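You operate a simulated robot arm through the tools that you are given. There is no shell and no other tool. Be economical: measure what you need, move in short steps, check, and stop when the job is done.

The job below is to be done with a simulated two-armed robot. You get a single attempt, and the scene is never put back.

## Task
Take the lid off the wax jar and lay it down on the back of the sample bench.

It is judged by the outcome, as a careful person would: the job done as asked, and still so three seconds after it is handed in. It fails if anything else is knocked over, pushed out of place, dropped, spilled or broken. A push-on lid holds only when it is set on centred and level and pressed home; a screw cap is set on level and turned clockwise until tight.

## Robot
Two 7-joint arms with two-finger grippers on one trunk, on a base that drives. Base frame: it is fixed to the floor where the robot stands at the start and does not move with it; the origin is under the middle of the robot, x ahead of it, y to its left, z up. Readings come in mm, rad, newtons and seconds.
The left shoulder is at the start at [166, 216, 984], the right one opposite. With the tool pointing down near the work surface each hand reaches from about 100 to 900 mm from the robot's upright axis, wherever it stands, measured 20 degrees to its own side. Payload 3.18 kg a hand.
The TCP of each hand is the grasp point between the finger pads, 30 mm short of the fingertips. In the tool frame z runs along the fingers and y along their closing line. Largest opening 144 mm; the body of the gripper starts 103 mm behind the TCP.
Orientation is that of the tool frame in the base frame, as a unit quaternion [x, y, z, w]. With the fingers straight down and closing along the base's y, the tool's x points along the base's -x, its y along +y and its z along -z.

## Interface
- The arms move only by the tool drive_tool. It takes "left_moves", "right_moves" or both (then of equal length, played together; a hand with none holds still); each is text: rows parted by semicolons, each of 6 numbers parted by spaces: the shift along the base's x, y, z in cm, then the turn, a rotation vector about the base's x, y, z in degrees. In form: tx ty tz ax ay az; .... A call has 1 to 20 rows; each row shifts and turns the commanded pose from where the row before left it. "left_hand" and "right_hand" are, for a hand that has rows, the finger opening in cm, from 0 to 14.4, set as the call begins (left out, the last holds). Rows are played at 5 a second. More than 50 mm and 0.15 rad between two rows, or a gripper value outside its range, and nothing of the call is played. Where a pose cannot be reached the arm comes as near as it can. A force on the tool above 40 N (or 10 N above the force at the start of the call, whichever is more), or a blocked arm, ends the call early, and 0.2 s more pass. Each finger halts on what it meets, pressing with about 27 N; the grip force reading is that of the motor and also rises with nothing between the fingers. The clock runs only during rows and for 0.2 s after the last one: add rows that do not move to give the fingers time. It gives the time, the measured TCP pose, the force on the tool (base axes), the opening and the grip force at its end, in the units of the frame above (readings bear some noise), with the torque about the TCP (base axes, N m) and any sound that the robot's microphone picked up.
- Cameras (640 x 400 px; columns grow to the right, rows downward): "scene" is now at [332.5, -0.3, 1200.5]; the picture's right is [-0.02, -1.00, 0.00], its down [-0.00, 0.00, -1.00] and it looks along [1.00, -0.02, -0.00] (base axes); focal length 214 px, centre (320, 200). "left" rides on the left gripper at [76, -16, -143] in its tool frame; the picture's right is [0.21, 0.98, 0.00], its down [-0.84, 0.18, -0.51] and it looks along [-0.50, 0.11, 0.86] (tool axes); focal length 218 px, centre (320, 200). "right" rides on the right gripper at [76, 16, -143] in its tool frame; the picture's right is [-0.21, 0.98, 0.00], its down [-0.84, -0.18, -0.51] and it looks along [-0.50, -0.11, 0.86] (tool axes); focal length 218 px, centre (320, 200). There is no depth. A picture from a camera that has moved, and an enlarged one, comes with that camera's place and axes in the base frame and with its lens. The place of the scene camera against the robot may be out by one fixed shift of up to 25 mm in any direction.
- snapshot(camera): a new picture of that camera. It takes no simulated time.
- raise_lower(by): slides the trunk up (or, below 0, down) by that many mm; the arms and the scene camera ride with it, the base frame stays. It gives what a move gives, with no picture.
- roll_base(legs): drives the robot by 1 to 6 legs, each [ahead, left, turn to the left] in mm, mm and rad, along the robot's own axes; the way and the turn of a leg run together, so that a leg with both is an arc; at most 1500 mm and 3.142 rad a leg. The arms and the cameras ride along, it lands a little off, and it stops where it bumps. It gives what a move gives.
- pan_tilt(pan, tilt): turns the head with the scene camera to pan (to the left, within 1.396 rad either way) and tilt (down, from -0.506 to 1.204), counted from straight ahead of the robot. It gives what a move gives.
- close_up(camera, box): a new picture of the part [left, top, right, bottom] of that camera's present view, enlarged. It takes no simulated time.
- job_done(): hands the job in; it is judged then, once.

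Work in short steps. Places have to be worked out from the pictures, the camera data and where the tool is seen: move nearer, look again, correct. Check each grasp and each placing, and mend what went wrong. You have 120 turns and 100 pictures in all, those below and enlarged ones among them. Open the grippers and draw the arms clear of the work before you hand the job in, unless the task says otherwise; then end with one line.

The tools are called as a command line: name --argument value ..., lists and objects as JSON in quotes. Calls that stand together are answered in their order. drive_tool: Moves the arms, as the interface text tells. Its arguments: {"type":"object","properties":{"left_moves":{"type":"string"},"left_hand":{"type":"number"},"right_moves":{"type":"string"},"right_hand":{"type":"number"}},"required":[]} The other tools are called the same way: raise_lower (by) slides the trunk up or down; roll_base (legs) drives the base; pan_tilt (pan, tilt) turns the head that bears the scene camera; snapshot (camera) takes a picture; close_up (camera, box) takes an enlarged picture of a part of a camera's view; job_done () hands the job in.

At the start:

```text
time: 0.0
left_position: [414.7, 92.4, 1126.3]
left_ee_rot: [-0.008, 1.0, -0.001, -0.002]
left_contact_force: [82.8, -16.5, -0.1]
left_ft_torque: [2.65, 13.1, 2.87]
left_width: 143.9
left_grip_force: 0.0
right_position: [379.4, -179.0, 1081.4]
right_ee_rot: [0.0, 1.0, 0.0, 0.0]
right_contact_force: [-1.0, 1.0, -0.1]
right_ft_torque: [0.03, 0.02, 0.03]
right_width: 144.3
right_grip_force: 0.1
trunk travel left (down, up): [-75.0, 294.0]
robot x, y, heading: [-0.5, 0.1, 0.003]
head pan, tilt: [-0.791, 0.953]
```

scene: 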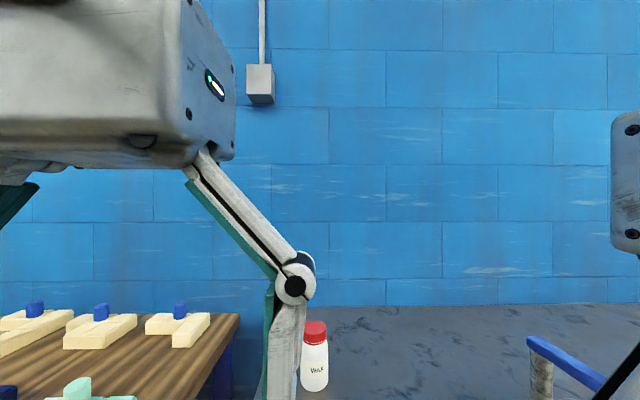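
right: 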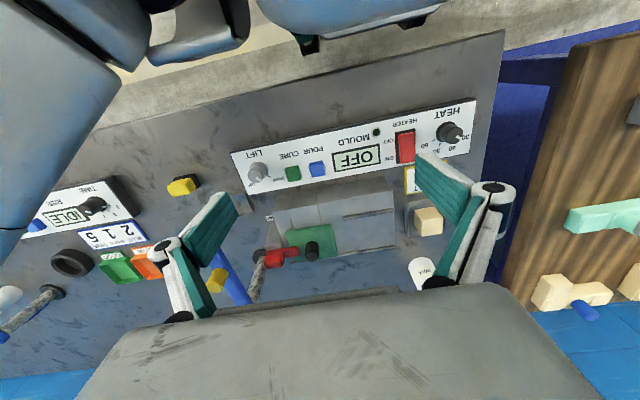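
left: 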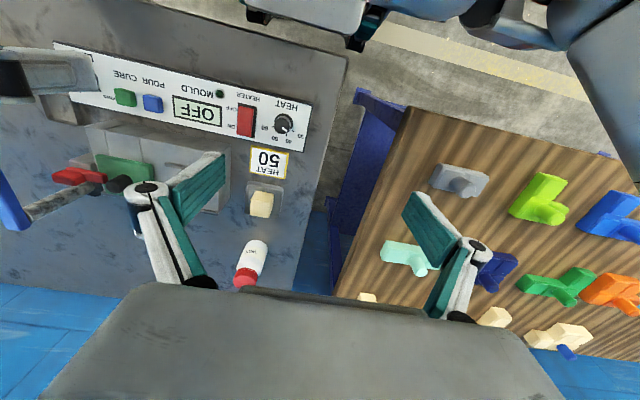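

The jar with the red lid (labelled WAX) stands between the left-hand table and the machine. The left hand reads about 80 N at the start, so it may be touching the head. I'll take a fresh scene picture and enlarge the jar in it.

snapshot --camera "scene"

close_up --camera "left" --box '[200, 130, 360, 300]'

```text
96 pictures are left
camera scene: at [332.5, -0.3, 1200.5], right [-0.02, -1.0, 0.0], down [0.0, 0.0, -1.0], along [1.0, -0.02, 0.0], focal length 214 px, centre (320, 200)
```

scene: 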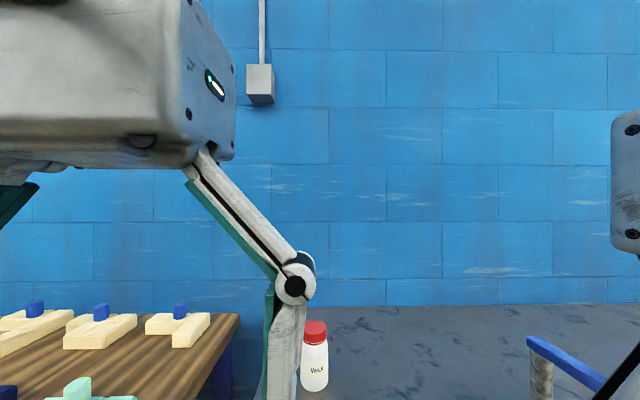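

```text
2.35 times, centred on (280, 215) of left
camera zoom: at [338.0, 75.8, 1269.2], right [-0.22, 0.97, 0.0], down [0.84, 0.19, 0.51], along [0.49, 0.11, -0.86], focal length 514 px, centre (414, 165)
```

zoom: 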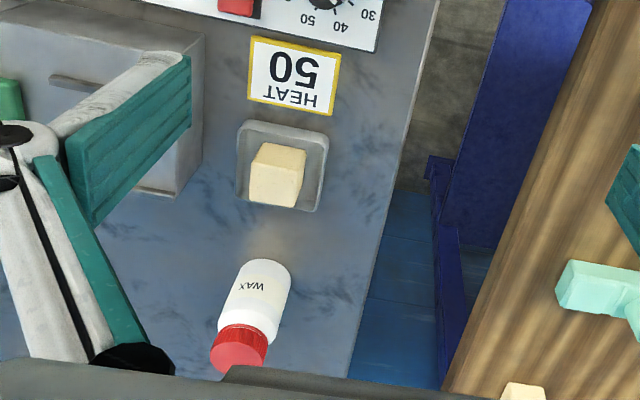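

Combining both views, the lid is near (770, 0, 930). The left hand is close to the head, so I'll move it a little away, forward and left, and watch the force reading.

drive_tool --left_moves "1 1 0 0 0 0;1 1 0 0 0 0;1 2 0 0 0 0;0 2 0 0 0 0;0 2 0 0 0 0;0 2 0 0 0 0"

```text
time: 0.9
left_position: [435.6, 135.2, 1132.5]
left_ee_rot: [-0.004, 1.0, -0.001, 0.001]
left_contact_force: [-0.2, -0.4, 0.4]
left_ft_torque: [0.04, -0.01, -0.02]
left_width: 143.7
left_grip_force: 0.0
right_position: [375.1, -184.6, 1079.2]
right_ee_rot: [-0.024, 1.0, -0.003, 0.003]
right_contact_force: [-7.9, -86.7, -41.9]
right_ft_torque: [13.33, -4.38, 6.51]
right_width: 144.0
right_grip_force: 0.1
trunk travel left (down, up): [-75.0, 294.0]
robot x, y, heading: [-0.4, -0.3, 0.001]
head pan, tilt: [-0.791, 0.953]
stopped in row 4 (right hand): the force on the tool passed its limit at 154 N (the readings are from after the stop); the commanded pose is now the measured one
```

The left hand is free now, but the right hand is being pushed. The head may have swung toward its set pan of -0.79 and struck it. I'll check with the scene camera.

snapshot --camera "scene"

snapshot --camera "left"

```text
94 pictures are left
camera scene: at [317.8, -40.4, 1143.6], right [-0.47, -0.88, 0.0], down [-0.52, 0.28, -0.8], along [0.71, -0.38, -0.59], focal length 214 px, centre (320, 200)
```

scene: 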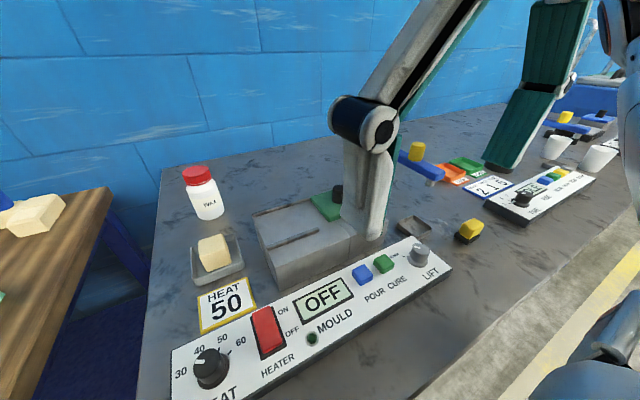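

```text
93 pictures are left
camera left: at [358.9, 118.7, 1274.3], right [-0.22, 0.98, 0.0], down [0.84, 0.19, 0.51], along [0.5, 0.11, -0.86], focal length 218 px, centre (320, 200)
```

left: 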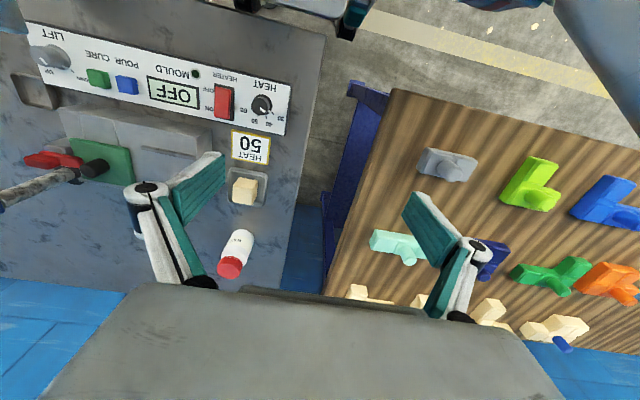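

Confirmed: the head swung into the right hand. I'll pan the head back toward the middle to take the load off.

pan_tilt --pan 0.0 --tilt 0.8

snapshot --camera "scene"

```text
time: 2.0
left_position: [437.3, 135.8, 1129.3]
left_ee_rot: [-0.004, 1.0, -0.001, -0.002]
left_contact_force: [0.1, -0.1, -0.6]
left_ft_torque: [0.02, -0.02, 0.02]
left_width: 144.0
left_grip_force: 0.0
right_position: [380.6, -181.9, 1079.1]
right_ee_rot: [-0.013, 1.0, -0.001, 0.001]
right_contact_force: [72.4, -12.3, 15.0]
right_ft_torque: [2.71, 11.55, -3.06]
right_width: 143.9
right_grip_force: 0.0
trunk travel left (down, up): [-75.0, 294.0]
robot x, y, heading: [2.2, 2.9, -0.002]
head pan, tilt: [0.0, 0.799]
```

```text
92 pictures are left
camera scene: at [317.3, -30.6, 1129.4], right [-0.4, -0.92, 0.0], down [-0.65, 0.28, -0.71], along [0.65, -0.28, -0.71], focal length 214 px, centre (320, 200)
```

scene: 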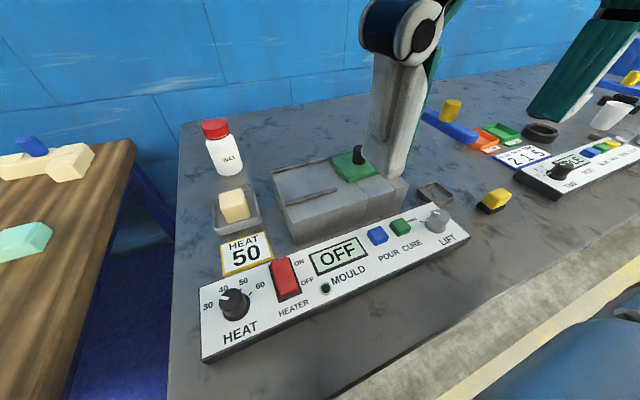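

The head reads 0 but is really stuck at about -0.4 against the right gripper. I'll move the right hand forward and to the right to free it.

drive_tool --right_moves "1 -1 0 0 0 0;1 -1 0 0 0 0;1 -2 0 0 0 0;1 -2 0 0 0 0;0 -2 0 0 0 0;0 -2 0 0 0 0;0 -2 0 0 0 0;0 -2 0 0 0 0"

snapshot --camera "scene"

```text
time: 3.8
left_position: [438.5, 136.2, 1130.8]
left_ee_rot: [-0.003, 1.0, -0.002, -0.001]
left_contact_force: [4.1, 14.8, 2.3]
left_ft_torque: [-2.14, 0.96, -1.02]
left_width: 144.5
left_grip_force: 0.0
right_position: [409.6, -298.9, 1060.0]
right_ee_rot: [-0.018, 1.0, -0.004, 0.001]
right_contact_force: [0.2, 0.3, -0.7]
right_ft_torque: [-0.01, 0.01, -0.02]
right_width: 144.0
right_grip_force: 0.1
right hand out of reach, approached as far as the arm can: row 7, 8
trunk travel left (down, up): [-75.0, 294.0]
robot x, y, heading: [1.3, -3.9, 0.003]
head pan, tilt: [0.0, 0.799]
```

```text
91 pictures are left
camera scene: at [323.1, -0.2, 1128.5], right [-0.02, -1.0, 0.0], down [-0.72, 0.02, -0.7], along [0.7, -0.02, -0.72], focal length 214 px, centre (320, 200)
```

scene: 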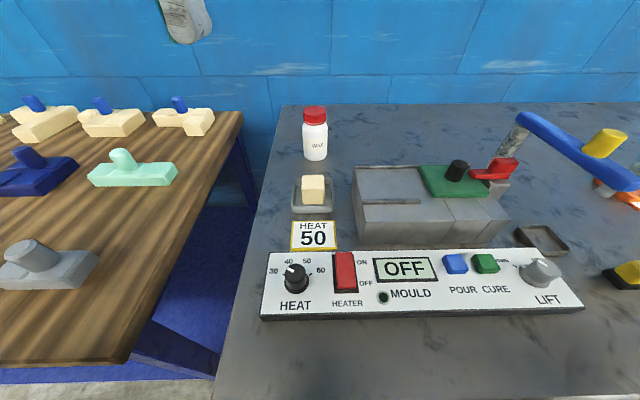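

The head is free and sits centred. The left hand still brushes it (about 15 N), so I'll move it further left and then look round for the sample bench.

drive_tool --left_moves "1 2 0 0 0 0;1 2 0 0 0 0;0 2 0 0 0 0;0 2 0 0 0 0;0 2 0 0 0 0"

pan_tilt --pan -0.9 --tilt 0.5

snapshot --camera "scene"

pan_tilt --pan 0.7 --tilt 0.6

snapshot --camera "scene"

```text
time: 5.0
left_position: [453.3, 229.5, 1117.9]
left_ee_rot: [-0.004, 1.0, -0.003, 0.0]
left_contact_force: [0.1, 0.1, -0.1]
left_ft_torque: [-0.01, 0.01, 0.02]
left_width: 144.1
left_grip_force: 0.0
left hand out of reach, approached as far as the arm can: row 4, 5
right_position: [409.5, -298.1, 1058.8]
right_ee_rot: [-0.017, 1.0, -0.004, 0.001]
right_contact_force: [-0.1, 0.5, -0.5]
right_ft_torque: [-0.04, 0.02, -0.01]
right_width: 144.1
right_grip_force: 0.0
trunk travel left (down, up): [-75.0, 294.0]
robot x, y, heading: [-0.9, -0.2, 0.002]
head pan, tilt: [0.0, 0.799]
```

```text
time: 6.2
left_position: [454.3, 229.1, 1117.7]
left_ee_rot: [-0.004, 1.0, -0.003, 0.0]
left_contact_force: [-0.5, 0.7, -0.6]
left_ft_torque: [0.02, 0.01, 0.02]
left_width: 143.8
left_grip_force: 0.0
right_position: [410.5, -299.6, 1059.1]
right_ee_rot: [-0.017, 1.0, -0.004, 0.001]
right_contact_force: [0.3, -0.5, 0.4]
right_ft_torque: [-0.05, 0.02, 0.01]
right_width: 143.8
right_grip_force: 0.1
trunk travel left (down, up): [-75.0, 294.0]
robot x, y, heading: [-2.2, 2.1, -0.004]
head pan, tilt: [-0.901, 0.499]
```

```text
90 pictures are left
camera scene: at [299.1, -69.4, 1154.6], right [-0.78, -0.62, 0.0], down [-0.3, 0.38, -0.88], along [0.55, -0.69, -0.48], focal length 214 px, centre (320, 200)
```

scene: 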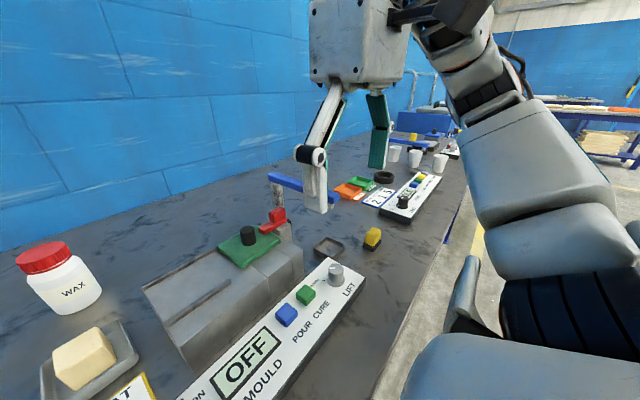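

```text
time: 7.9
left_position: [454.2, 228.0, 1118.2]
left_ee_rot: [-0.004, 1.0, -0.002, 0.0]
left_contact_force: [0.0, -0.1, 0.1]
left_ft_torque: [-0.02, -0.01, -0.03]
left_width: 144.0
left_grip_force: 0.0
right_position: [410.2, -298.8, 1059.4]
right_ee_rot: [-0.017, 1.0, -0.004, 0.001]
right_contact_force: [-0.3, -0.3, -0.2]
right_ft_torque: [-0.04, -0.02, 0.0]
right_width: 144.1
right_grip_force: 0.1
trunk travel left (down, up): [-75.0, 294.0]
robot x, y, heading: [3.4, 4.5, 0.0]
head pan, tilt: [0.7, 0.6]
```

```text
89 pictures are left
camera scene: at [310.2, 58.7, 1145.6], right [0.64, -0.77, 0.0], down [-0.43, -0.36, -0.83], along [0.63, 0.53, -0.56], focal length 214 px, centre (320, 200)
```

scene: 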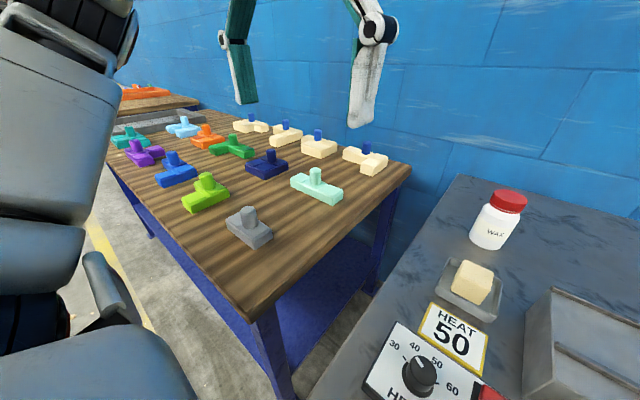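

The coloured pieces on the wooden bench could be samples, but there are other benches further off. I'll look for labels.

pan_tilt --pan 1.3 --tilt 0.1

snapshot --camera "scene"

pan_tilt --pan -1.3 --tilt 0.1

snapshot --camera "scene"

```text
time: 8.9
left_position: [453.4, 228.6, 1117.7]
left_ee_rot: [-0.005, 1.0, -0.003, -0.001]
left_contact_force: [0.1, 0.5, 0.4]
left_ft_torque: [-0.03, -0.04, 0.01]
left_width: 144.4
left_grip_force: 0.1
right_position: [410.3, -298.8, 1058.7]
right_ee_rot: [-0.017, 1.0, -0.003, 0.001]
right_contact_force: [-0.6, 0.2, 0.5]
right_ft_torque: [0.0, -0.02, -0.01]
right_width: 143.9
right_grip_force: 0.0
trunk travel left (down, up): [-75.0, 294.0]
robot x, y, heading: [-0.1, -2.9, -0.0]
head pan, tilt: [1.3, 0.099]
```

```text
88 pictures are left
camera scene: at [267.2, 90.5, 1191.7], right [0.96, -0.27, 0.0], down [-0.03, -0.1, -0.99], along [0.27, 0.96, -0.1], focal length 214 px, centre (320, 200)
```

scene: 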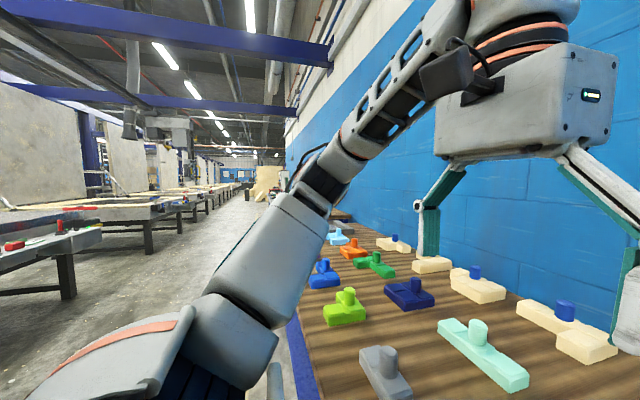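

```text
time: 11.2
left_position: [453.1, 228.1, 1118.4]
left_ee_rot: [-0.004, 1.0, -0.003, 0.0]
left_contact_force: [0.4, 0.1, -0.3]
left_ft_torque: [-0.02, -0.02, 0.01]
left_width: 144.3
left_grip_force: 0.1
right_position: [410.4, -299.3, 1057.9]
right_ee_rot: [-0.017, 1.0, -0.004, 0.001]
right_contact_force: [0.4, 0.0, -0.1]
right_ft_torque: [-0.03, -0.07, 0.0]
right_width: 143.9
right_grip_force: 0.0
trunk travel left (down, up): [-75.0, 294.0]
robot x, y, heading: [1.3, 1.2, -0.001]
head pan, tilt: [-1.3, 0.099]
```

```text
87 pictures are left
camera scene: at [267.2, -86.9, 1191.7], right [-0.96, -0.27, 0.0], down [-0.03, 0.1, -1.0], along [0.27, -0.96, -0.1], focal length 214 px, centre (320, 200)
```

scene: 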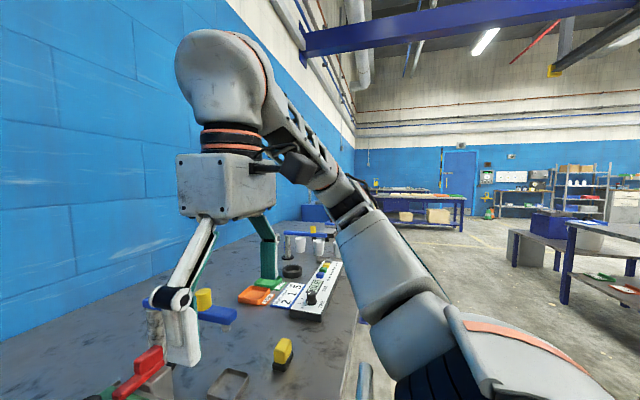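

The grey bench holds the casting equipment, and the wooden bench at the left holds the sample pieces. I want a better look at the wooden bench's back edge and at what lies beyond it.

pan_tilt --pan 0.9 --tilt 0.5

snapshot --camera "scene"

close_up --camera "scene" --box '[120, 50, 340, 190]'

```text
time: 13.3
left_position: [453.5, 228.9, 1118.1]
left_ee_rot: [-0.004, 1.0, -0.002, 0.0]
left_contact_force: [0.3, 0.7, -0.6]
left_ft_torque: [0.01, 0.01, -0.01]
left_width: 144.0
left_grip_force: 0.1
right_position: [410.6, -299.1, 1059.8]
right_ee_rot: [-0.017, 1.0, -0.003, 0.001]
right_contact_force: [0.3, 0.8, -1.0]
right_ft_torque: [0.03, 0.02, 0.02]
right_width: 144.1
right_grip_force: 0.0
trunk travel left (down, up): [-75.0, 294.0]
robot x, y, heading: [1.9, 0.4, 0.002]
head pan, tilt: [0.901, 0.499]
```

```text
86 pictures are left
camera scene: at [299.1, 73.1, 1154.7], right [0.78, -0.62, 0.0], down [-0.3, -0.38, -0.88], along [0.55, 0.69, -0.48], focal length 214 px, centre (320, 200)
```

scene: 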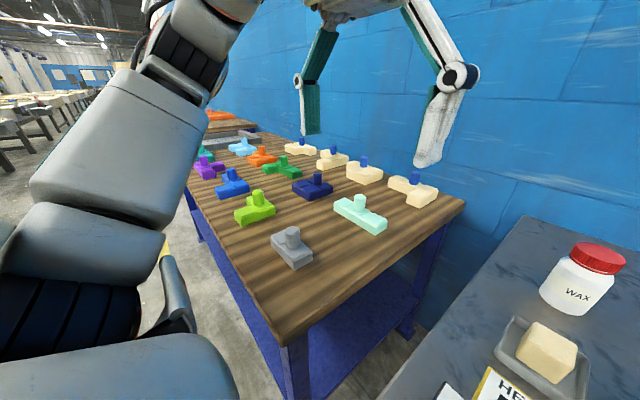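

```text
2.86 times, centred on (230, 120) of scene
camera zoom: at [299.1, 73.1, 1154.7], right [0.78, -0.62, 0.0], down [-0.3, -0.38, -0.88], along [0.55, 0.69, -0.48], focal length 613 px, centre (577, 429)
```

zoom: 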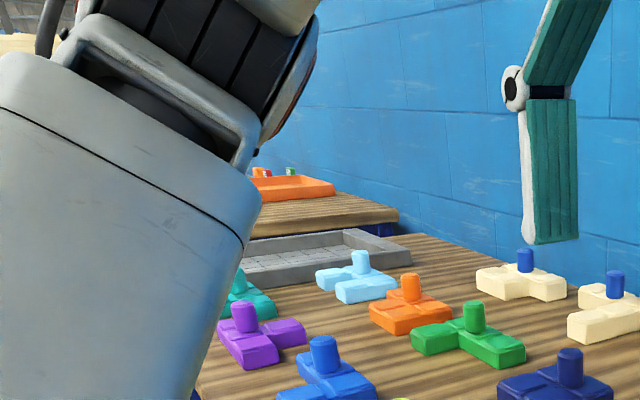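

The wooden bench is the likely one, but another bench with an orange tray stands beyond it. I'll back off 500 mm for an overview before deciding.

roll_base --legs '[[-500, 0, 0]]'

pan_tilt --pan 0.8 --tilt 0.3

snapshot --camera "scene"

pan_tilt --pan -0.8 --tilt 0.3

snapshot --camera "scene"

pan_tilt --pan 0 --tilt 0.4

snapshot --camera "scene"

```text
time: 16.2
left_position: [-45.4, 229.6, 1117.5]
left_ee_rot: [-0.006, 1.0, -0.003, 0.0]
left_contact_force: [-0.5, 1.5, -0.2]
left_ft_torque: [0.02, -0.01, 0.02]
left_width: 143.7
left_grip_force: 0.1
right_position: [-86.7, -298.0, 1058.4]
right_ee_rot: [-0.02, 1.0, -0.003, 0.0]
right_contact_force: [0.4, -0.5, -0.3]
right_ft_torque: [0.01, -0.04, 0.02]
right_width: 143.8
right_grip_force: 0.1
trunk travel left (down, up): [-75.0, 294.0]
robot x, y, heading: [-496.3, 2.9, 0.008]
head pan, tilt: [0.901, 0.499]
```

```text
time: 16.9
left_position: [-44.7, 229.7, 1117.9]
left_ee_rot: [-0.005, 1.0, -0.003, -0.001]
left_contact_force: [0.3, 0.6, 0.0]
left_ft_torque: [0.01, -0.03, 0.0]
left_width: 144.0
left_grip_force: 0.0
right_position: [-86.0, -299.6, 1060.0]
right_ee_rot: [-0.019, 1.0, -0.004, 0.0]
right_contact_force: [0.2, 0.1, 0.6]
right_ft_torque: [-0.01, 0.0, -0.01]
right_width: 143.8
right_grip_force: 0.1
trunk travel left (down, up): [-75.0, 294.0]
robot x, y, heading: [-499.9, 1.5, -0.0]
head pan, tilt: [0.799, 0.3]
```

```text
84 pictures are left
camera scene: at [-190.6, 68.8, 1173.0], right [0.72, -0.69, 0.0], down [-0.21, -0.21, -0.96], along [0.66, 0.69, -0.3], focal length 214 px, centre (320, 200)
```

scene: 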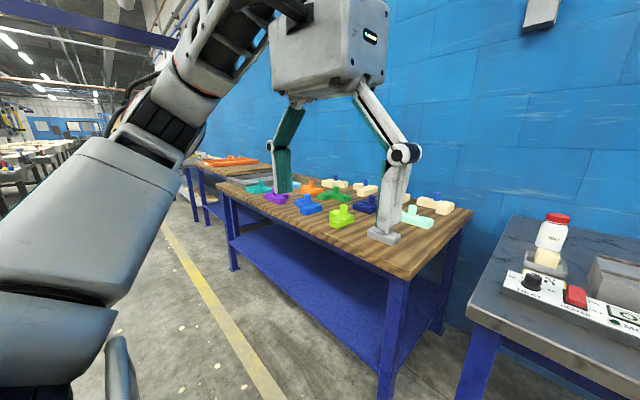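

```text
time: 18.6
left_position: [-44.9, 229.0, 1118.0]
left_ee_rot: [-0.006, 1.0, -0.003, 0.0]
left_contact_force: [-0.1, -0.3, 0.6]
left_ft_torque: [0.0, -0.02, 0.0]
left_width: 144.2
left_grip_force: 0.1
right_position: [-86.5, -297.8, 1058.2]
right_ee_rot: [-0.018, 1.0, -0.003, 0.0]
right_contact_force: [0.5, 0.3, -0.6]
right_ft_torque: [0.0, -0.03, -0.01]
right_width: 144.2
right_grip_force: 0.2
trunk travel left (down, up): [-75.0, 294.0]
robot x, y, heading: [-495.9, -4.6, 0.006]
head pan, tilt: [-0.799, 0.3]
```

```text
83 pictures are left
camera scene: at [-189.9, -65.1, 1173.0], right [-0.71, -0.7, 0.0], down [-0.21, 0.21, -0.96], along [0.67, -0.68, -0.3], focal length 214 px, centre (320, 200)
```

scene: 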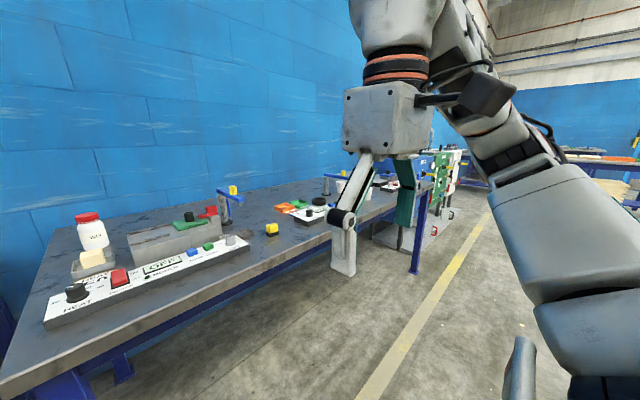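

```text
time: 19.8
left_position: [-44.8, 230.6, 1117.9]
left_ee_rot: [-0.007, 1.0, -0.003, 0.0]
left_contact_force: [1.1, -0.5, -0.8]
left_ft_torque: [-0.01, -0.01, -0.01]
left_width: 144.0
left_grip_force: 0.1
right_position: [-87.5, -297.8, 1058.9]
right_ee_rot: [-0.019, 1.0, -0.003, 0.001]
right_contact_force: [0.2, 0.0, 0.4]
right_ft_torque: [-0.01, 0.0, 0.02]
right_width: 144.1
right_grip_force: 0.0
trunk travel left (down, up): [-75.0, 294.0]
robot x, y, heading: [-497.7, 1.3, 0.005]
head pan, tilt: [0.0, 0.4]
```

```text
82 pictures are left
camera scene: at [-162.8, 1.9, 1163.8], right [0.0, -1.0, 0.0], down [-0.39, 0.0, -0.92], along [0.92, 0.0, -0.39], focal length 214 px, centre (320, 200)
```

scene: 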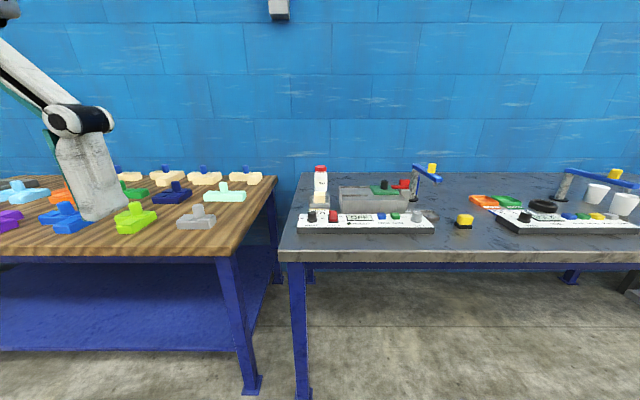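

Which bench is meant is still unclear: the grey one could be where samples are made, while the wooden one displays pieces. I'll enlarge the labels to find out.

close_up --camera "scene" --box '[440, 150, 640, 270]'

close_up --camera "scene" --box '[290, 150, 480, 270]'

close_up --camera "scene" --box '[0, 150, 290, 270]'

snapshot --camera "right"

```text
3.20 times, centred on (540, 210) of scene
camera zoom: at [-162.8, 1.9, 1163.8], right [0.0, -1.0, 0.0], down [-0.39, 0.0, -0.92], along [0.92, 0.0, -0.39], focal length 686 px, centre (-384, 168)
```

zoom: 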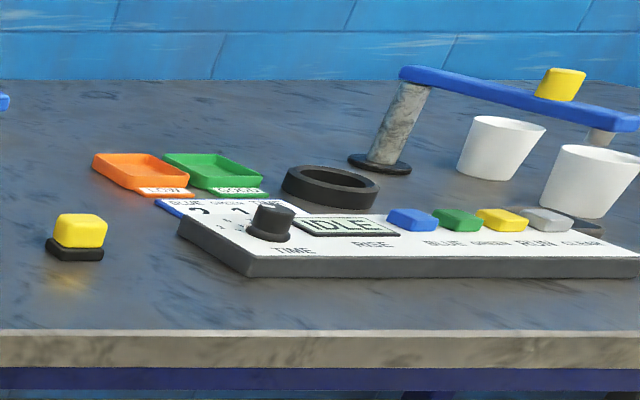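

```text
3.33 times, centred on (385, 210) of scene
camera zoom: at [-162.8, 1.9, 1163.8], right [0.0, -1.0, 0.0], down [-0.39, 0.0, -0.92], along [0.92, 0.0, -0.39], focal length 715 px, centre (103, 167)
```

zoom: 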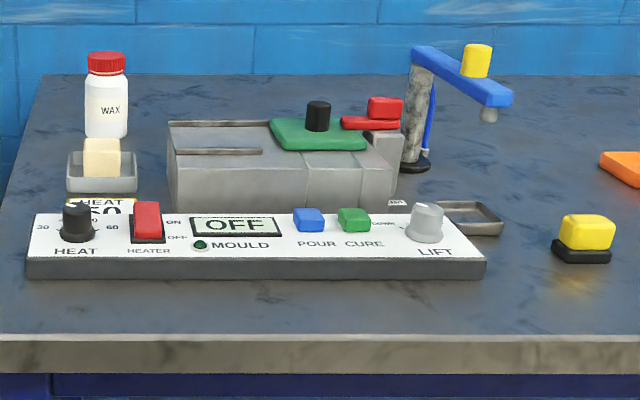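

```text
2.21 times, centred on (145, 210) of scene
camera zoom: at [-162.8, 1.9, 1163.8], right [0.0, -1.0, 0.0], down [-0.39, 0.0, -0.92], along [0.92, 0.0, -0.39], focal length 473 px, centre (706, 178)
```

zoom: 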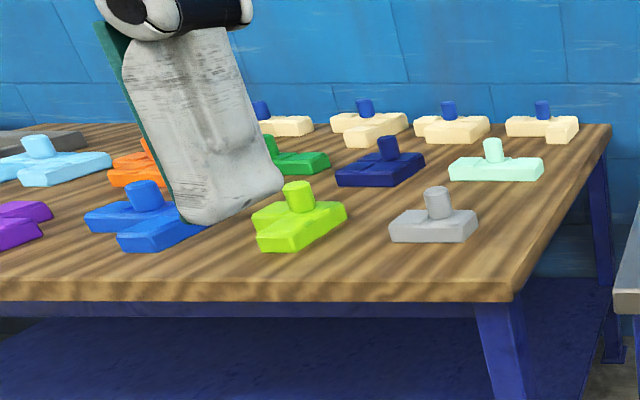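

```text
78 pictures are left
camera right: at [-164.0, -285.1, 1201.4], right [0.17, 0.99, -0.01], down [0.85, -0.14, 0.51], along [0.5, -0.09, -0.86], focal length 218 px, centre (320, 200)
```

right: 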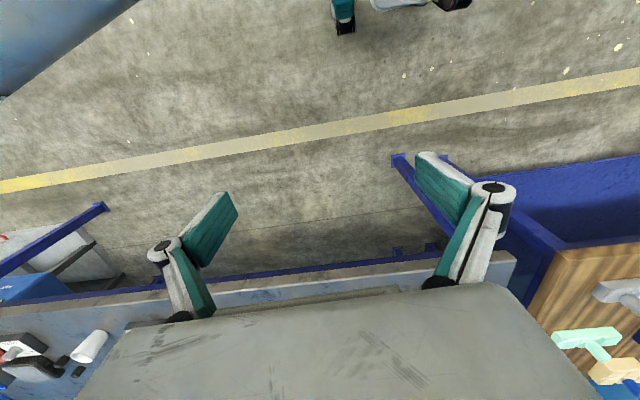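

The grey bench carries the wax mould, the rise test and the GOOD/LOW trays, so samples are made and tested there and its back has free space. I take it to be the sample bench. I'll drive back in and look closely at the jar.

roll_base --legs '[[500, 0, 0]]'

pan_tilt --pan 0 --tilt 0.6

snapshot --camera "scene"

close_up --camera "scene" --box '[270, 120, 370, 220]'

snapshot --camera "left"

```text
time: 22.7
left_position: [459.7, 233.5, 1116.2]
left_ee_rot: [-0.008, 1.0, -0.003, 0.001]
left_contact_force: [0.2, 0.3, -0.1]
left_ft_torque: [-0.01, -0.01, 0.0]
left_width: 144.2
left_grip_force: 0.0
right_position: [420.5, -293.4, 1058.9]
right_ee_rot: [-0.021, 1.0, -0.003, 0.001]
right_contact_force: [-0.5, -0.4, -0.6]
right_ft_torque: [0.02, 0.03, 0.01]
right_width: 144.0
right_grip_force: 0.1
trunk travel left (down, up): [-75.0, 294.0]
robot x, y, heading: [10.2, 2.2, 0.006]
head pan, tilt: [0.0, 0.4]
```

```text
time: 23.4
left_position: [459.6, 234.5, 1117.5]
left_ee_rot: [-0.009, 1.0, -0.002, 0.001]
left_contact_force: [0.3, -0.3, -0.5]
left_ft_torque: [-0.01, 0.01, -0.01]
left_width: 144.0
left_grip_force: 0.0
right_position: [421.4, -293.1, 1059.0]
right_ee_rot: [-0.022, 1.0, -0.003, 0.001]
right_contact_force: [-0.1, -0.5, 0.0]
right_ft_torque: [0.0, 0.0, 0.02]
right_width: 143.8
right_grip_force: 0.1
trunk travel left (down, up): [-75.0, 294.0]
robot x, y, heading: [10.5, -0.7, 0.008]
head pan, tilt: [0.0, 0.6]
```

```text
77 pictures are left
camera scene: at [339.0, 6.6, 1145.6], right [0.01, -1.0, 0.0], down [-0.56, 0.0, -0.83], along [0.83, 0.01, -0.56], focal length 214 px, centre (320, 200)
```

scene: 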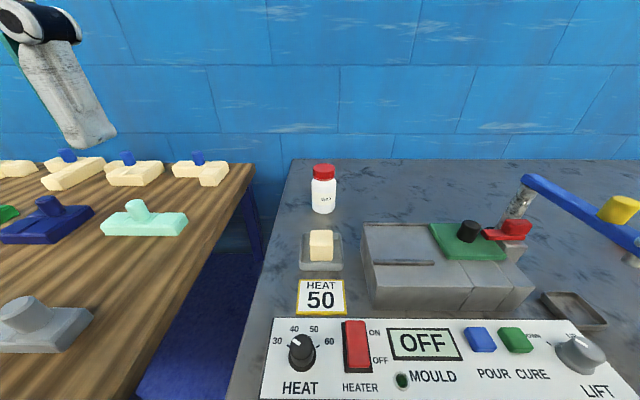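

```text
4.00 times, centred on (320, 170) of scene
camera zoom: at [339.0, 6.6, 1145.6], right [0.01, -1.0, 0.0], down [-0.56, 0.0, -0.83], along [0.83, 0.01, -0.56], focal length 858 px, centre (320, 320)
```

zoom: 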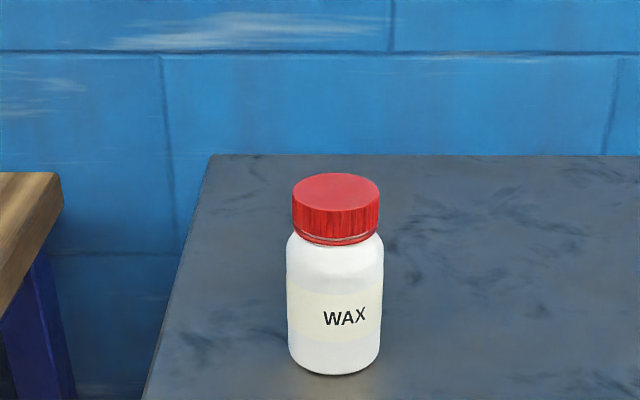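

```text
75 pictures are left
camera left: at [383.8, 218.1, 1260.9], right [-0.23, 0.97, -0.01], down [0.84, 0.2, 0.51], along [0.49, 0.11, -0.86], focal length 218 px, centre (320, 200)
```

left: 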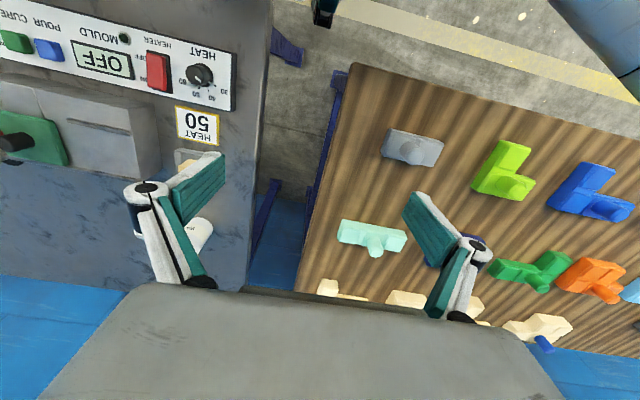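

The jar's lid is ribbed, so it is probably a screw cap about 50 mm across. The axis is near (785, 3), the top near z 930 and the bench near z 820. I'll have the left hand hold the body from the front-left at a 45° tilt while the right hand works the lid from above, starting with the left hand's approach pose.

drive_tool --left_moves "1.8 -1.2 -1.1 0 -7.5 0;1.8 -1.2 -1.1 0 -7.5 0;1.8 -1.2 -1.1 0 -7.5 0;1.8 -1.2 -1.1 0 -7.5 0;1.8 -1.2 -1.1 0 -7.5 0;1.8 -1.2 -1.1 0 -7.5 0;1.8 -1.2 -1.1 0 0 -6.25;1.8 -1.2 -1.1 0 0 -6.25;1.8 -1.2 -1.1 0 0 -6.25;1.8 -1.2 -1.1 0 0 -6.25;0 0 0 0 0 0;0 0 0 0 0 0" --left_hand 10

snapshot --camera "left"

snapshot --camera "scene"

```text
time: 26.1
left_position: [640.8, 114.7, 1007.6]
left_ee_rot: [0.193, 0.903, -0.088, 0.373]
left_contact_force: [0.5, 0.4, -0.4]
left_ft_torque: [0.0, 0.02, 0.0]
left_width: 100.3
left_grip_force: 0.1
right_position: [421.8, -293.0, 1058.6]
right_ee_rot: [-0.022, 1.0, -0.004, 0.001]
right_contact_force: [0.4, -1.0, 0.8]
right_ft_torque: [-0.02, -0.01, -0.03]
right_width: 144.2
right_grip_force: 0.0
trunk travel left (down, up): [-75.0, 294.0]
robot x, y, heading: [4.7, 0.9, 0.012]
head pan, tilt: [0.0, 0.6]
```

```text
74 pictures are left
camera left: at [494.5, 165.1, 1055.2], right [0.27, 0.95, -0.16], down [0.3, 0.08, 0.95], along [0.92, -0.31, -0.26], focal length 218 px, centre (320, 200)
```

left: 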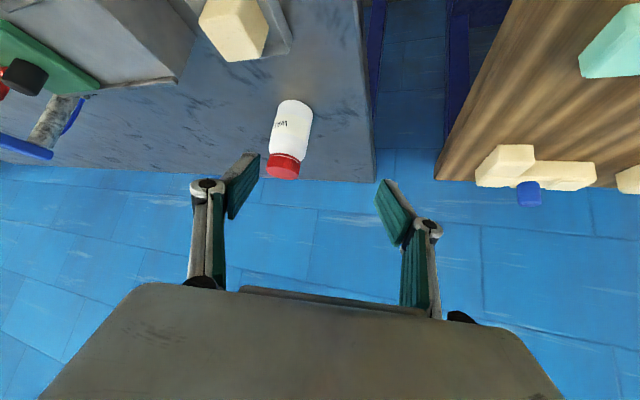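

```text
73 pictures are left
camera scene: at [339.2, 6.6, 1145.5], right [0.01, -1.0, 0.0], down [-0.57, -0.01, -0.82], along [0.82, 0.01, -0.57], focal length 214 px, centre (320, 200)
```

scene: 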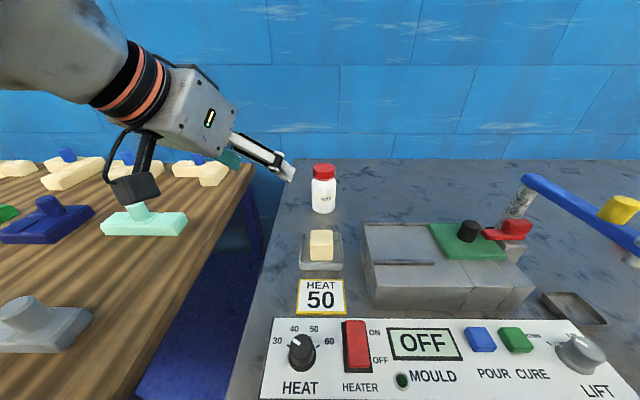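

By triangulation the lid top is at about (779, 3, 934) and the base at about z 825. I'll move to a standoff about 130 mm short of the jar and look again.

drive_tool --left_moves "1.8 -2.4 -1.5 0 0 0;1.8 -2.4 -1.5 0 0 0;1.8 -2.3 -1.6 0 0 0;0 0 0 0 0 0;0 0 0 0 0 0"

snapshot --camera "left"

close_up --camera "scene" --box '[220, 120, 400, 240]'

```text
time: 27.2
left_position: [694.5, 42.8, 961.2]
left_ee_rot: [0.194, 0.903, -0.089, 0.372]
left_contact_force: [-0.1, -0.4, 0.6]
left_ft_torque: [0.02, 0.0, -0.01]
left_width: 100.0
left_grip_force: 0.0
right_position: [421.3, -293.7, 1058.9]
right_ee_rot: [-0.022, 1.0, -0.004, 0.001]
right_contact_force: [-0.3, -0.3, -0.2]
right_ft_torque: [-0.01, 0.0, 0.03]
right_width: 143.8
right_grip_force: 0.1
trunk travel left (down, up): [-75.0, 294.0]
robot x, y, heading: [10.3, 6.7, 0.006]
head pan, tilt: [0.0, 0.6]
```

```text
72 pictures are left
camera left: at [546.9, 94.0, 1009.0], right [0.27, 0.95, -0.16], down [0.3, 0.08, 0.95], along [0.92, -0.31, -0.26], focal length 218 px, centre (320, 200)
```

left: 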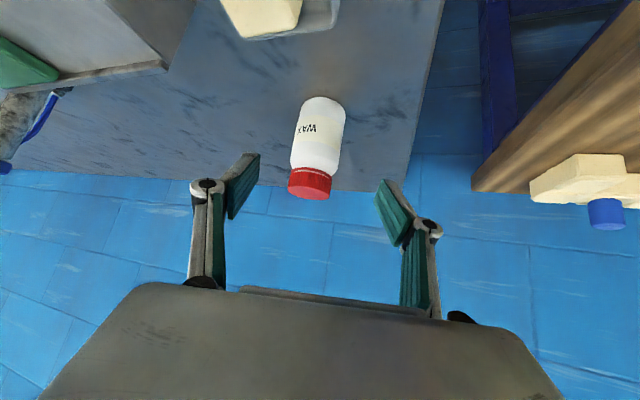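

```text
3.33 times, centred on (310, 180) of scene
camera zoom: at [339.2, 6.5, 1145.5], right [0.01, -1.0, 0.0], down [-0.57, 0.0, -0.82], along [0.82, 0.01, -0.57], focal length 715 px, centre (353, 267)
```

zoom: 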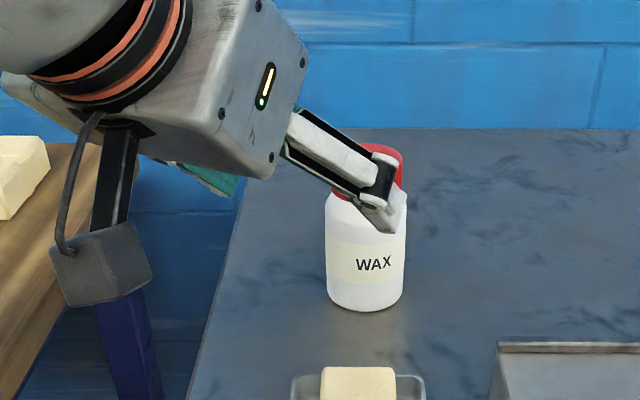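

A second triangulation puts the lid top at (785, -1, 933), in good agreement. I'll slide the left hand straight in along its tool axis to the jar body at z ≈ 868.

drive_tool --left_moves "1.8 -0.9 -1.88 0 0 0;1.8 -0.9 -1.88 0 0 0;1.8 -0.9 -1.88 0 0 0;1.8 -0.9 -1.88 0 0 0;1.7 -0.8 -1.8 0 0 0;0 0 0 0 0 0;0 0 0 0 0 0"

snapshot --camera "left"

close_up --camera "scene" --box '[220, 120, 400, 240]'

```text
time: 28.9
left_position: [782.9, -2.8, 868.7]
left_ee_rot: [0.194, 0.904, -0.09, 0.371]
left_contact_force: [0.5, -0.8, 0.9]
left_ft_torque: [0.01, 0.01, 0.0]
left_width: 100.0
left_grip_force: 0.0
right_position: [421.5, -292.6, 1059.0]
right_ee_rot: [-0.021, 1.0, -0.004, 0.001]
right_contact_force: [-0.1, 0.1, 1.0]
right_ft_torque: [-0.02, -0.01, -0.01]
right_width: 144.1
right_grip_force: 0.0
trunk travel left (down, up): [-75.0, 294.0]
robot x, y, heading: [10.3, 2.5, 0.006]
head pan, tilt: [0.0, 0.6]
```

```text
70 pictures are left
camera left: at [635.3, 48.6, 916.0], right [0.27, 0.95, -0.16], down [0.3, 0.08, 0.95], along [0.92, -0.31, -0.26], focal length 218 px, centre (320, 200)
```

left: 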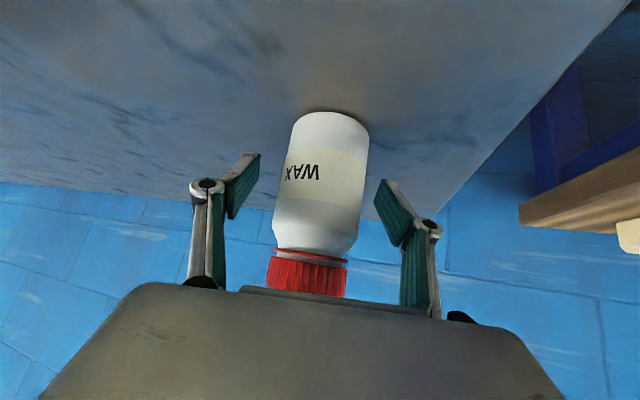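

```text
3.33 times, centred on (310, 180) of scene
camera zoom: at [339.1, 6.6, 1145.5], right [0.01, -1.0, 0.0], down [-0.57, 0.0, -0.82], along [0.82, 0.01, -0.57], focal length 715 px, centre (353, 267)
```

zoom: 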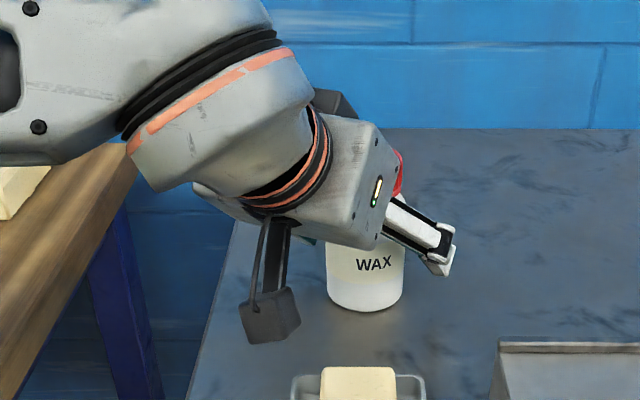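

The jar is centred between the fingers, so I'll close the left hand on the body.

drive_tool --left_moves "0 0 0 0 0 0;0 0 0 0 0 0;0 0 0 0 0 0;0 0 0 0 0 0" --left_hand 4.5

snapshot --camera "left"

```text
time: 29.9
left_position: [782.8, -1.8, 869.1]
left_ee_rot: [0.194, 0.903, -0.088, 0.373]
left_contact_force: [0.1, -0.4, 0.8]
left_ft_torque: [0.04, -0.06, -0.04]
left_width: 57.6
left_grip_force: 26.7
right_position: [420.7, -293.3, 1060.2]
right_ee_rot: [-0.021, 1.0, -0.003, 0.001]
right_contact_force: [-0.2, 0.1, -0.6]
right_ft_torque: [-0.05, 0.05, -0.01]
right_width: 143.9
right_grip_force: 0.1
trunk travel left (down, up): [-75.0, 294.0]
robot x, y, heading: [6.7, 0.4, 0.012]
head pan, tilt: [0.0, 0.6]
```

```text
68 pictures are left
camera left: at [635.2, 48.6, 916.4], right [0.27, 0.95, -0.16], down [0.3, 0.08, 0.95], along [0.92, -0.31, -0.26], focal length 218 px, centre (320, 200)
```

left: 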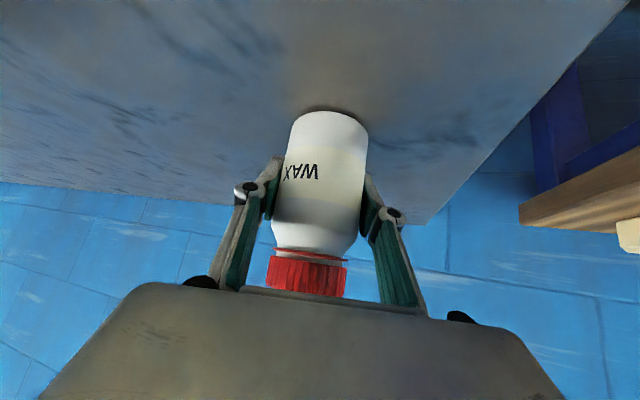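

The jar is held: opening 57.6 mm, grip 27 N. The lid spans about z 913 to 935. I'll bring the right hand forward first, clear of the head, and then over the jar at a safe height.

drive_tool --right_moves "4.5 0 0.2 0 0 0;4.5 0 0.2 0 0 0;4.5 1 0.2 0 0 0;4.5 2 0.2 0 0 0;4.5 2 0.2 0 0 0;4 2.5 0.2 0 0 0;3.5 3 0.2 0 0 0;3 3.5 0.2 0 0 0;1.7 4 0 0 0 0;1.7 4 0 0 0 0;0 3.5 0 0 0 0;0 3 0 0 0 0;0 0 0 0 0 0;0 0 0 0 0 0" --right_hand 9

snapshot --camera "right"

snapshot --camera "scene"

```text
time: 32.9
left_position: [782.1, -2.1, 869.5]
left_ee_rot: [0.194, 0.903, -0.088, 0.372]
left_contact_force: [3.1, 1.3, -0.4]
left_ft_torque: [-0.24, 0.32, -0.16]
left_width: 57.3
left_grip_force: 27.0
right_position: [664.2, -55.8, 1032.0]
right_ee_rot: [-0.023, 1.0, -0.004, 0.001]
right_contact_force: [-3.0, -0.5, 2.5]
right_ft_torque: [0.02, 0.02, 0.15]
right_width: 90.3
right_grip_force: 0.0
right hand out of reach, approached as far as the arm can: row 1, 2, 3, 4, 5, 6, 7, 8
trunk travel left (down, up): [-75.0, 294.0]
robot x, y, heading: [5.8, 1.1, 0.008]
head pan, tilt: [0.0, 0.6]
```

```text
67 pictures are left
camera right: at [586.5, -43.4, 1175.2], right [0.17, 0.99, -0.01], down [0.85, -0.14, 0.51], along [0.5, -0.09, -0.86], focal length 218 px, centre (320, 200)
```

right: 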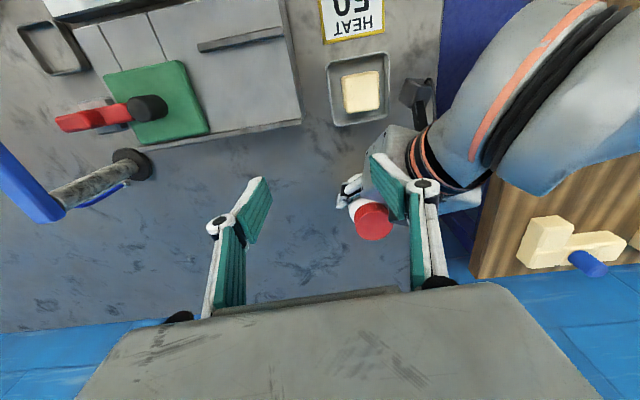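

```text
66 pictures are left
camera scene: at [338.9, 6.6, 1145.6], right [0.01, -1.0, 0.0], down [-0.56, 0.0, -0.83], along [0.83, 0.01, -0.56], focal length 214 px, centre (320, 200)
```

scene: 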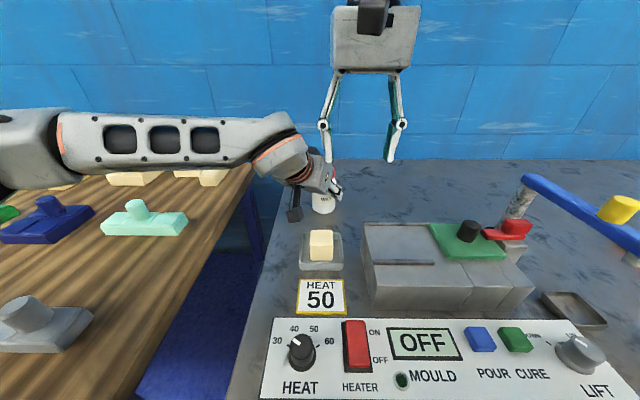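

The right hand is at its limit at this height, and at (664, -56) it may be just touching the left gripper (3 N). I'll shift it right and test whether it reaches further forward when lower.

drive_tool --right_moves "0 -2 0 0 0 0;0 -3 0 0 0 0;0 -3 0 0 0 0;3 0 0 0 0 0;3 0 0 0 0 0;3 0 0 0 0 0;3 0 0 0 0 0;0 0 0 0 0 0"

```text
time: 34.6
left_position: [782.7, -1.9, 869.5]
left_ee_rot: [0.194, 0.903, -0.088, 0.373]
left_contact_force: [-0.5, -1.5, 1.0]
left_ft_torque: [-0.07, 0.06, -0.01]
left_width: 57.9
left_grip_force: 26.9
right_position: [663.2, -136.7, 1032.6]
right_ee_rot: [-0.022, 1.0, -0.002, 0.001]
right_contact_force: [-0.8, 0.3, -0.2]
right_ft_torque: [-0.02, -0.01, 0.02]
right_width: 89.8
right_grip_force: 0.1
right hand out of reach, approached as far as the arm can: row 4, 5, 6, 7
trunk travel left (down, up): [-75.0, 294.0]
robot x, y, heading: [9.7, -0.7, 0.006]
head pan, tilt: [0.0, 0.6]
```

It is still limited to x ≈ 663, so I need the shoulders higher. I'll let go of the jar, back the left hand out along its axis and raise the trunk.

drive_tool --left_moves "0 0 0 0 0 0;0 0 0 0 0 0;-1.8 0.9 1.88 0 0 0;-1.8 0.9 1.88 0 0 0;-1.8 0.9 1.88 0 0 0;-1.8 0.9 1.88 0 0 0;-1.8 0.9 1.88 0 0 0" --left_hand 10

raise_lower --by 180

snapshot --camera "scene"

```text
time: 36.2
left_position: [689.4, 44.0, 962.8]
left_ee_rot: [0.194, 0.904, -0.088, 0.372]
left_contact_force: [0.4, 0.3, 0.1]
left_ft_torque: [-0.04, 0.02, -0.02]
left_width: 99.9
left_grip_force: 0.0
right_position: [661.7, -136.7, 1033.8]
right_ee_rot: [-0.022, 1.0, -0.003, 0.001]
right_contact_force: [-0.2, -0.1, -0.5]
right_ft_torque: [0.02, -0.03, 0.01]
right_width: 89.9
right_grip_force: 0.1
trunk travel left (down, up): [-75.0, 294.0]
robot x, y, heading: [7.3, 0.7, 0.008]
head pan, tilt: [0.0, 0.6]
```

```text
time: 38.2
left_position: [693.6, 44.7, 1141.5]
left_ee_rot: [0.194, 0.904, -0.089, 0.371]
left_contact_force: [0.1, 0.7, -0.9]
left_ft_torque: [0.0, -0.03, -0.01]
left_width: 100.0
left_grip_force: 0.1
right_position: [472.9, -139.5, 1462.0]
right_ee_rot: [-0.018, 0.965, -0.005, 0.263]
right_contact_force: [-0.4, -0.7, 0.2]
right_ft_torque: [-0.01, 0.0, 0.04]
right_width: 90.1
right_grip_force: 0.0
trunk travel left (down, up): [-255.0, 114.0]
robot x, y, heading: [8.5, 1.4, 0.011]
head pan, tilt: [0.0, 0.6]
```

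```text
65 pictures are left
camera scene: at [173.4, 5.2, 1351.5], right [0.01, -1.0, 0.0], down [-0.57, -0.01, -0.82], along [0.82, 0.01, -0.57], focal length 214 px, centre (320, 200)
```

scene: 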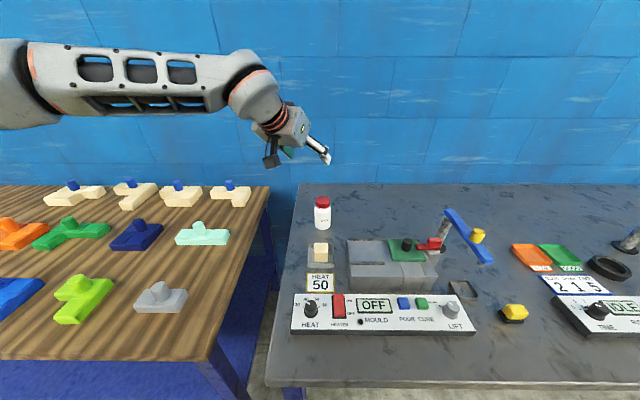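

The trunk went up, but the right hand ended high and tilted about 30°. I'll bring it back to vertical and lower, to the right of the jar.

drive_tool --right_moves "2 -1 -4 0 7.6 0;2 -1 -4 0 7.6 0;2 -1 -4 0 7.6 0;2 -1 -4 0 7.7 0;2 0 -4 0 0 0;2 0 -4 0 0 0;2 0 -4 0 0 0;2 0 -3 0 0 0;0 0 0 0 0 0;0 0 0 0 0 0"

snapshot --camera "scene"

```text
time: 40.5
left_position: [693.7, 44.2, 1142.9]
left_ee_rot: [0.194, 0.903, -0.09, 0.372]
left_contact_force: [-0.5, 0.1, 0.3]
left_ft_torque: [-0.02, -0.01, 0.02]
left_width: 100.2
left_grip_force: 0.1
right_position: [611.0, -193.4, 1244.8]
right_ee_rot: [0.049, 0.984, 0.021, 0.173]
right_contact_force: [-1.0, 0.1, -0.1]
right_ft_torque: [0.02, 0.01, 0.0]
right_width: 90.2
right_grip_force: 0.0
right hand out of reach, approached as far as the arm can: row 1, 2, 3, 4
trunk travel left (down, up): [-255.0, 114.0]
robot x, y, heading: [8.4, 2.3, 0.008]
head pan, tilt: [0.0, 0.6]
```

```text
64 pictures are left
camera scene: at [173.0, 5.2, 1351.7], right [0.01, -1.0, 0.0], down [-0.57, -0.01, -0.82], along [0.82, 0.01, -0.57], focal length 214 px, centre (320, 200)
```

scene: 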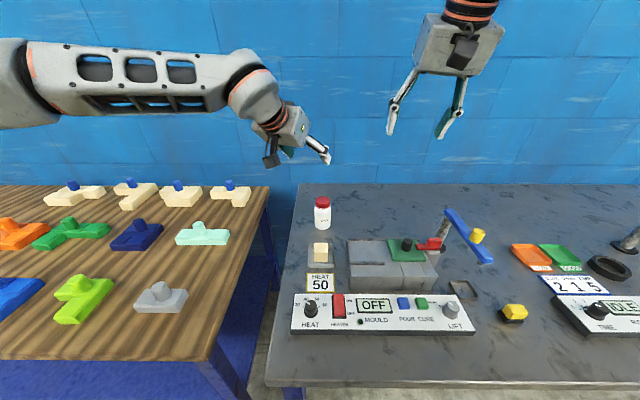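

The hand is still tilted about 20°. I'll undo that while lowering.

drive_tool --right_moves "0 0 -4 0 0 0;0 0 -4 0 0 0;0 0 -4 -0.8 6.6 1.9;0 0 -4 -0.8 6.6 1.9;0 0 -4 -0.8 6.7 1.8;1 0 -2 0 0 0;1 0 -2 0 0 0;0 0 0 0 0 0;0 0 0 0 0 0"

```text
time: 42.5
left_position: [692.8, 44.3, 1143.6]
left_ee_rot: [0.194, 0.903, -0.089, 0.373]
left_contact_force: [0.6, -0.6, -0.2]
left_ft_torque: [0.01, 0.03, 0.01]
left_width: 100.1
left_grip_force: 0.0
right_position: [629.6, -191.0, 1003.8]
right_ee_rot: [0.0, 1.0, -0.001, 0.0]
right_contact_force: [0.0, 0.2, -0.6]
right_ft_torque: [0.0, 0.01, -0.04]
right_width: 89.9
right_grip_force: 0.0
trunk travel left (down, up): [-255.0, 114.0]
robot x, y, heading: [5.2, 2.6, 0.008]
head pan, tilt: [0.0, 0.6]
```

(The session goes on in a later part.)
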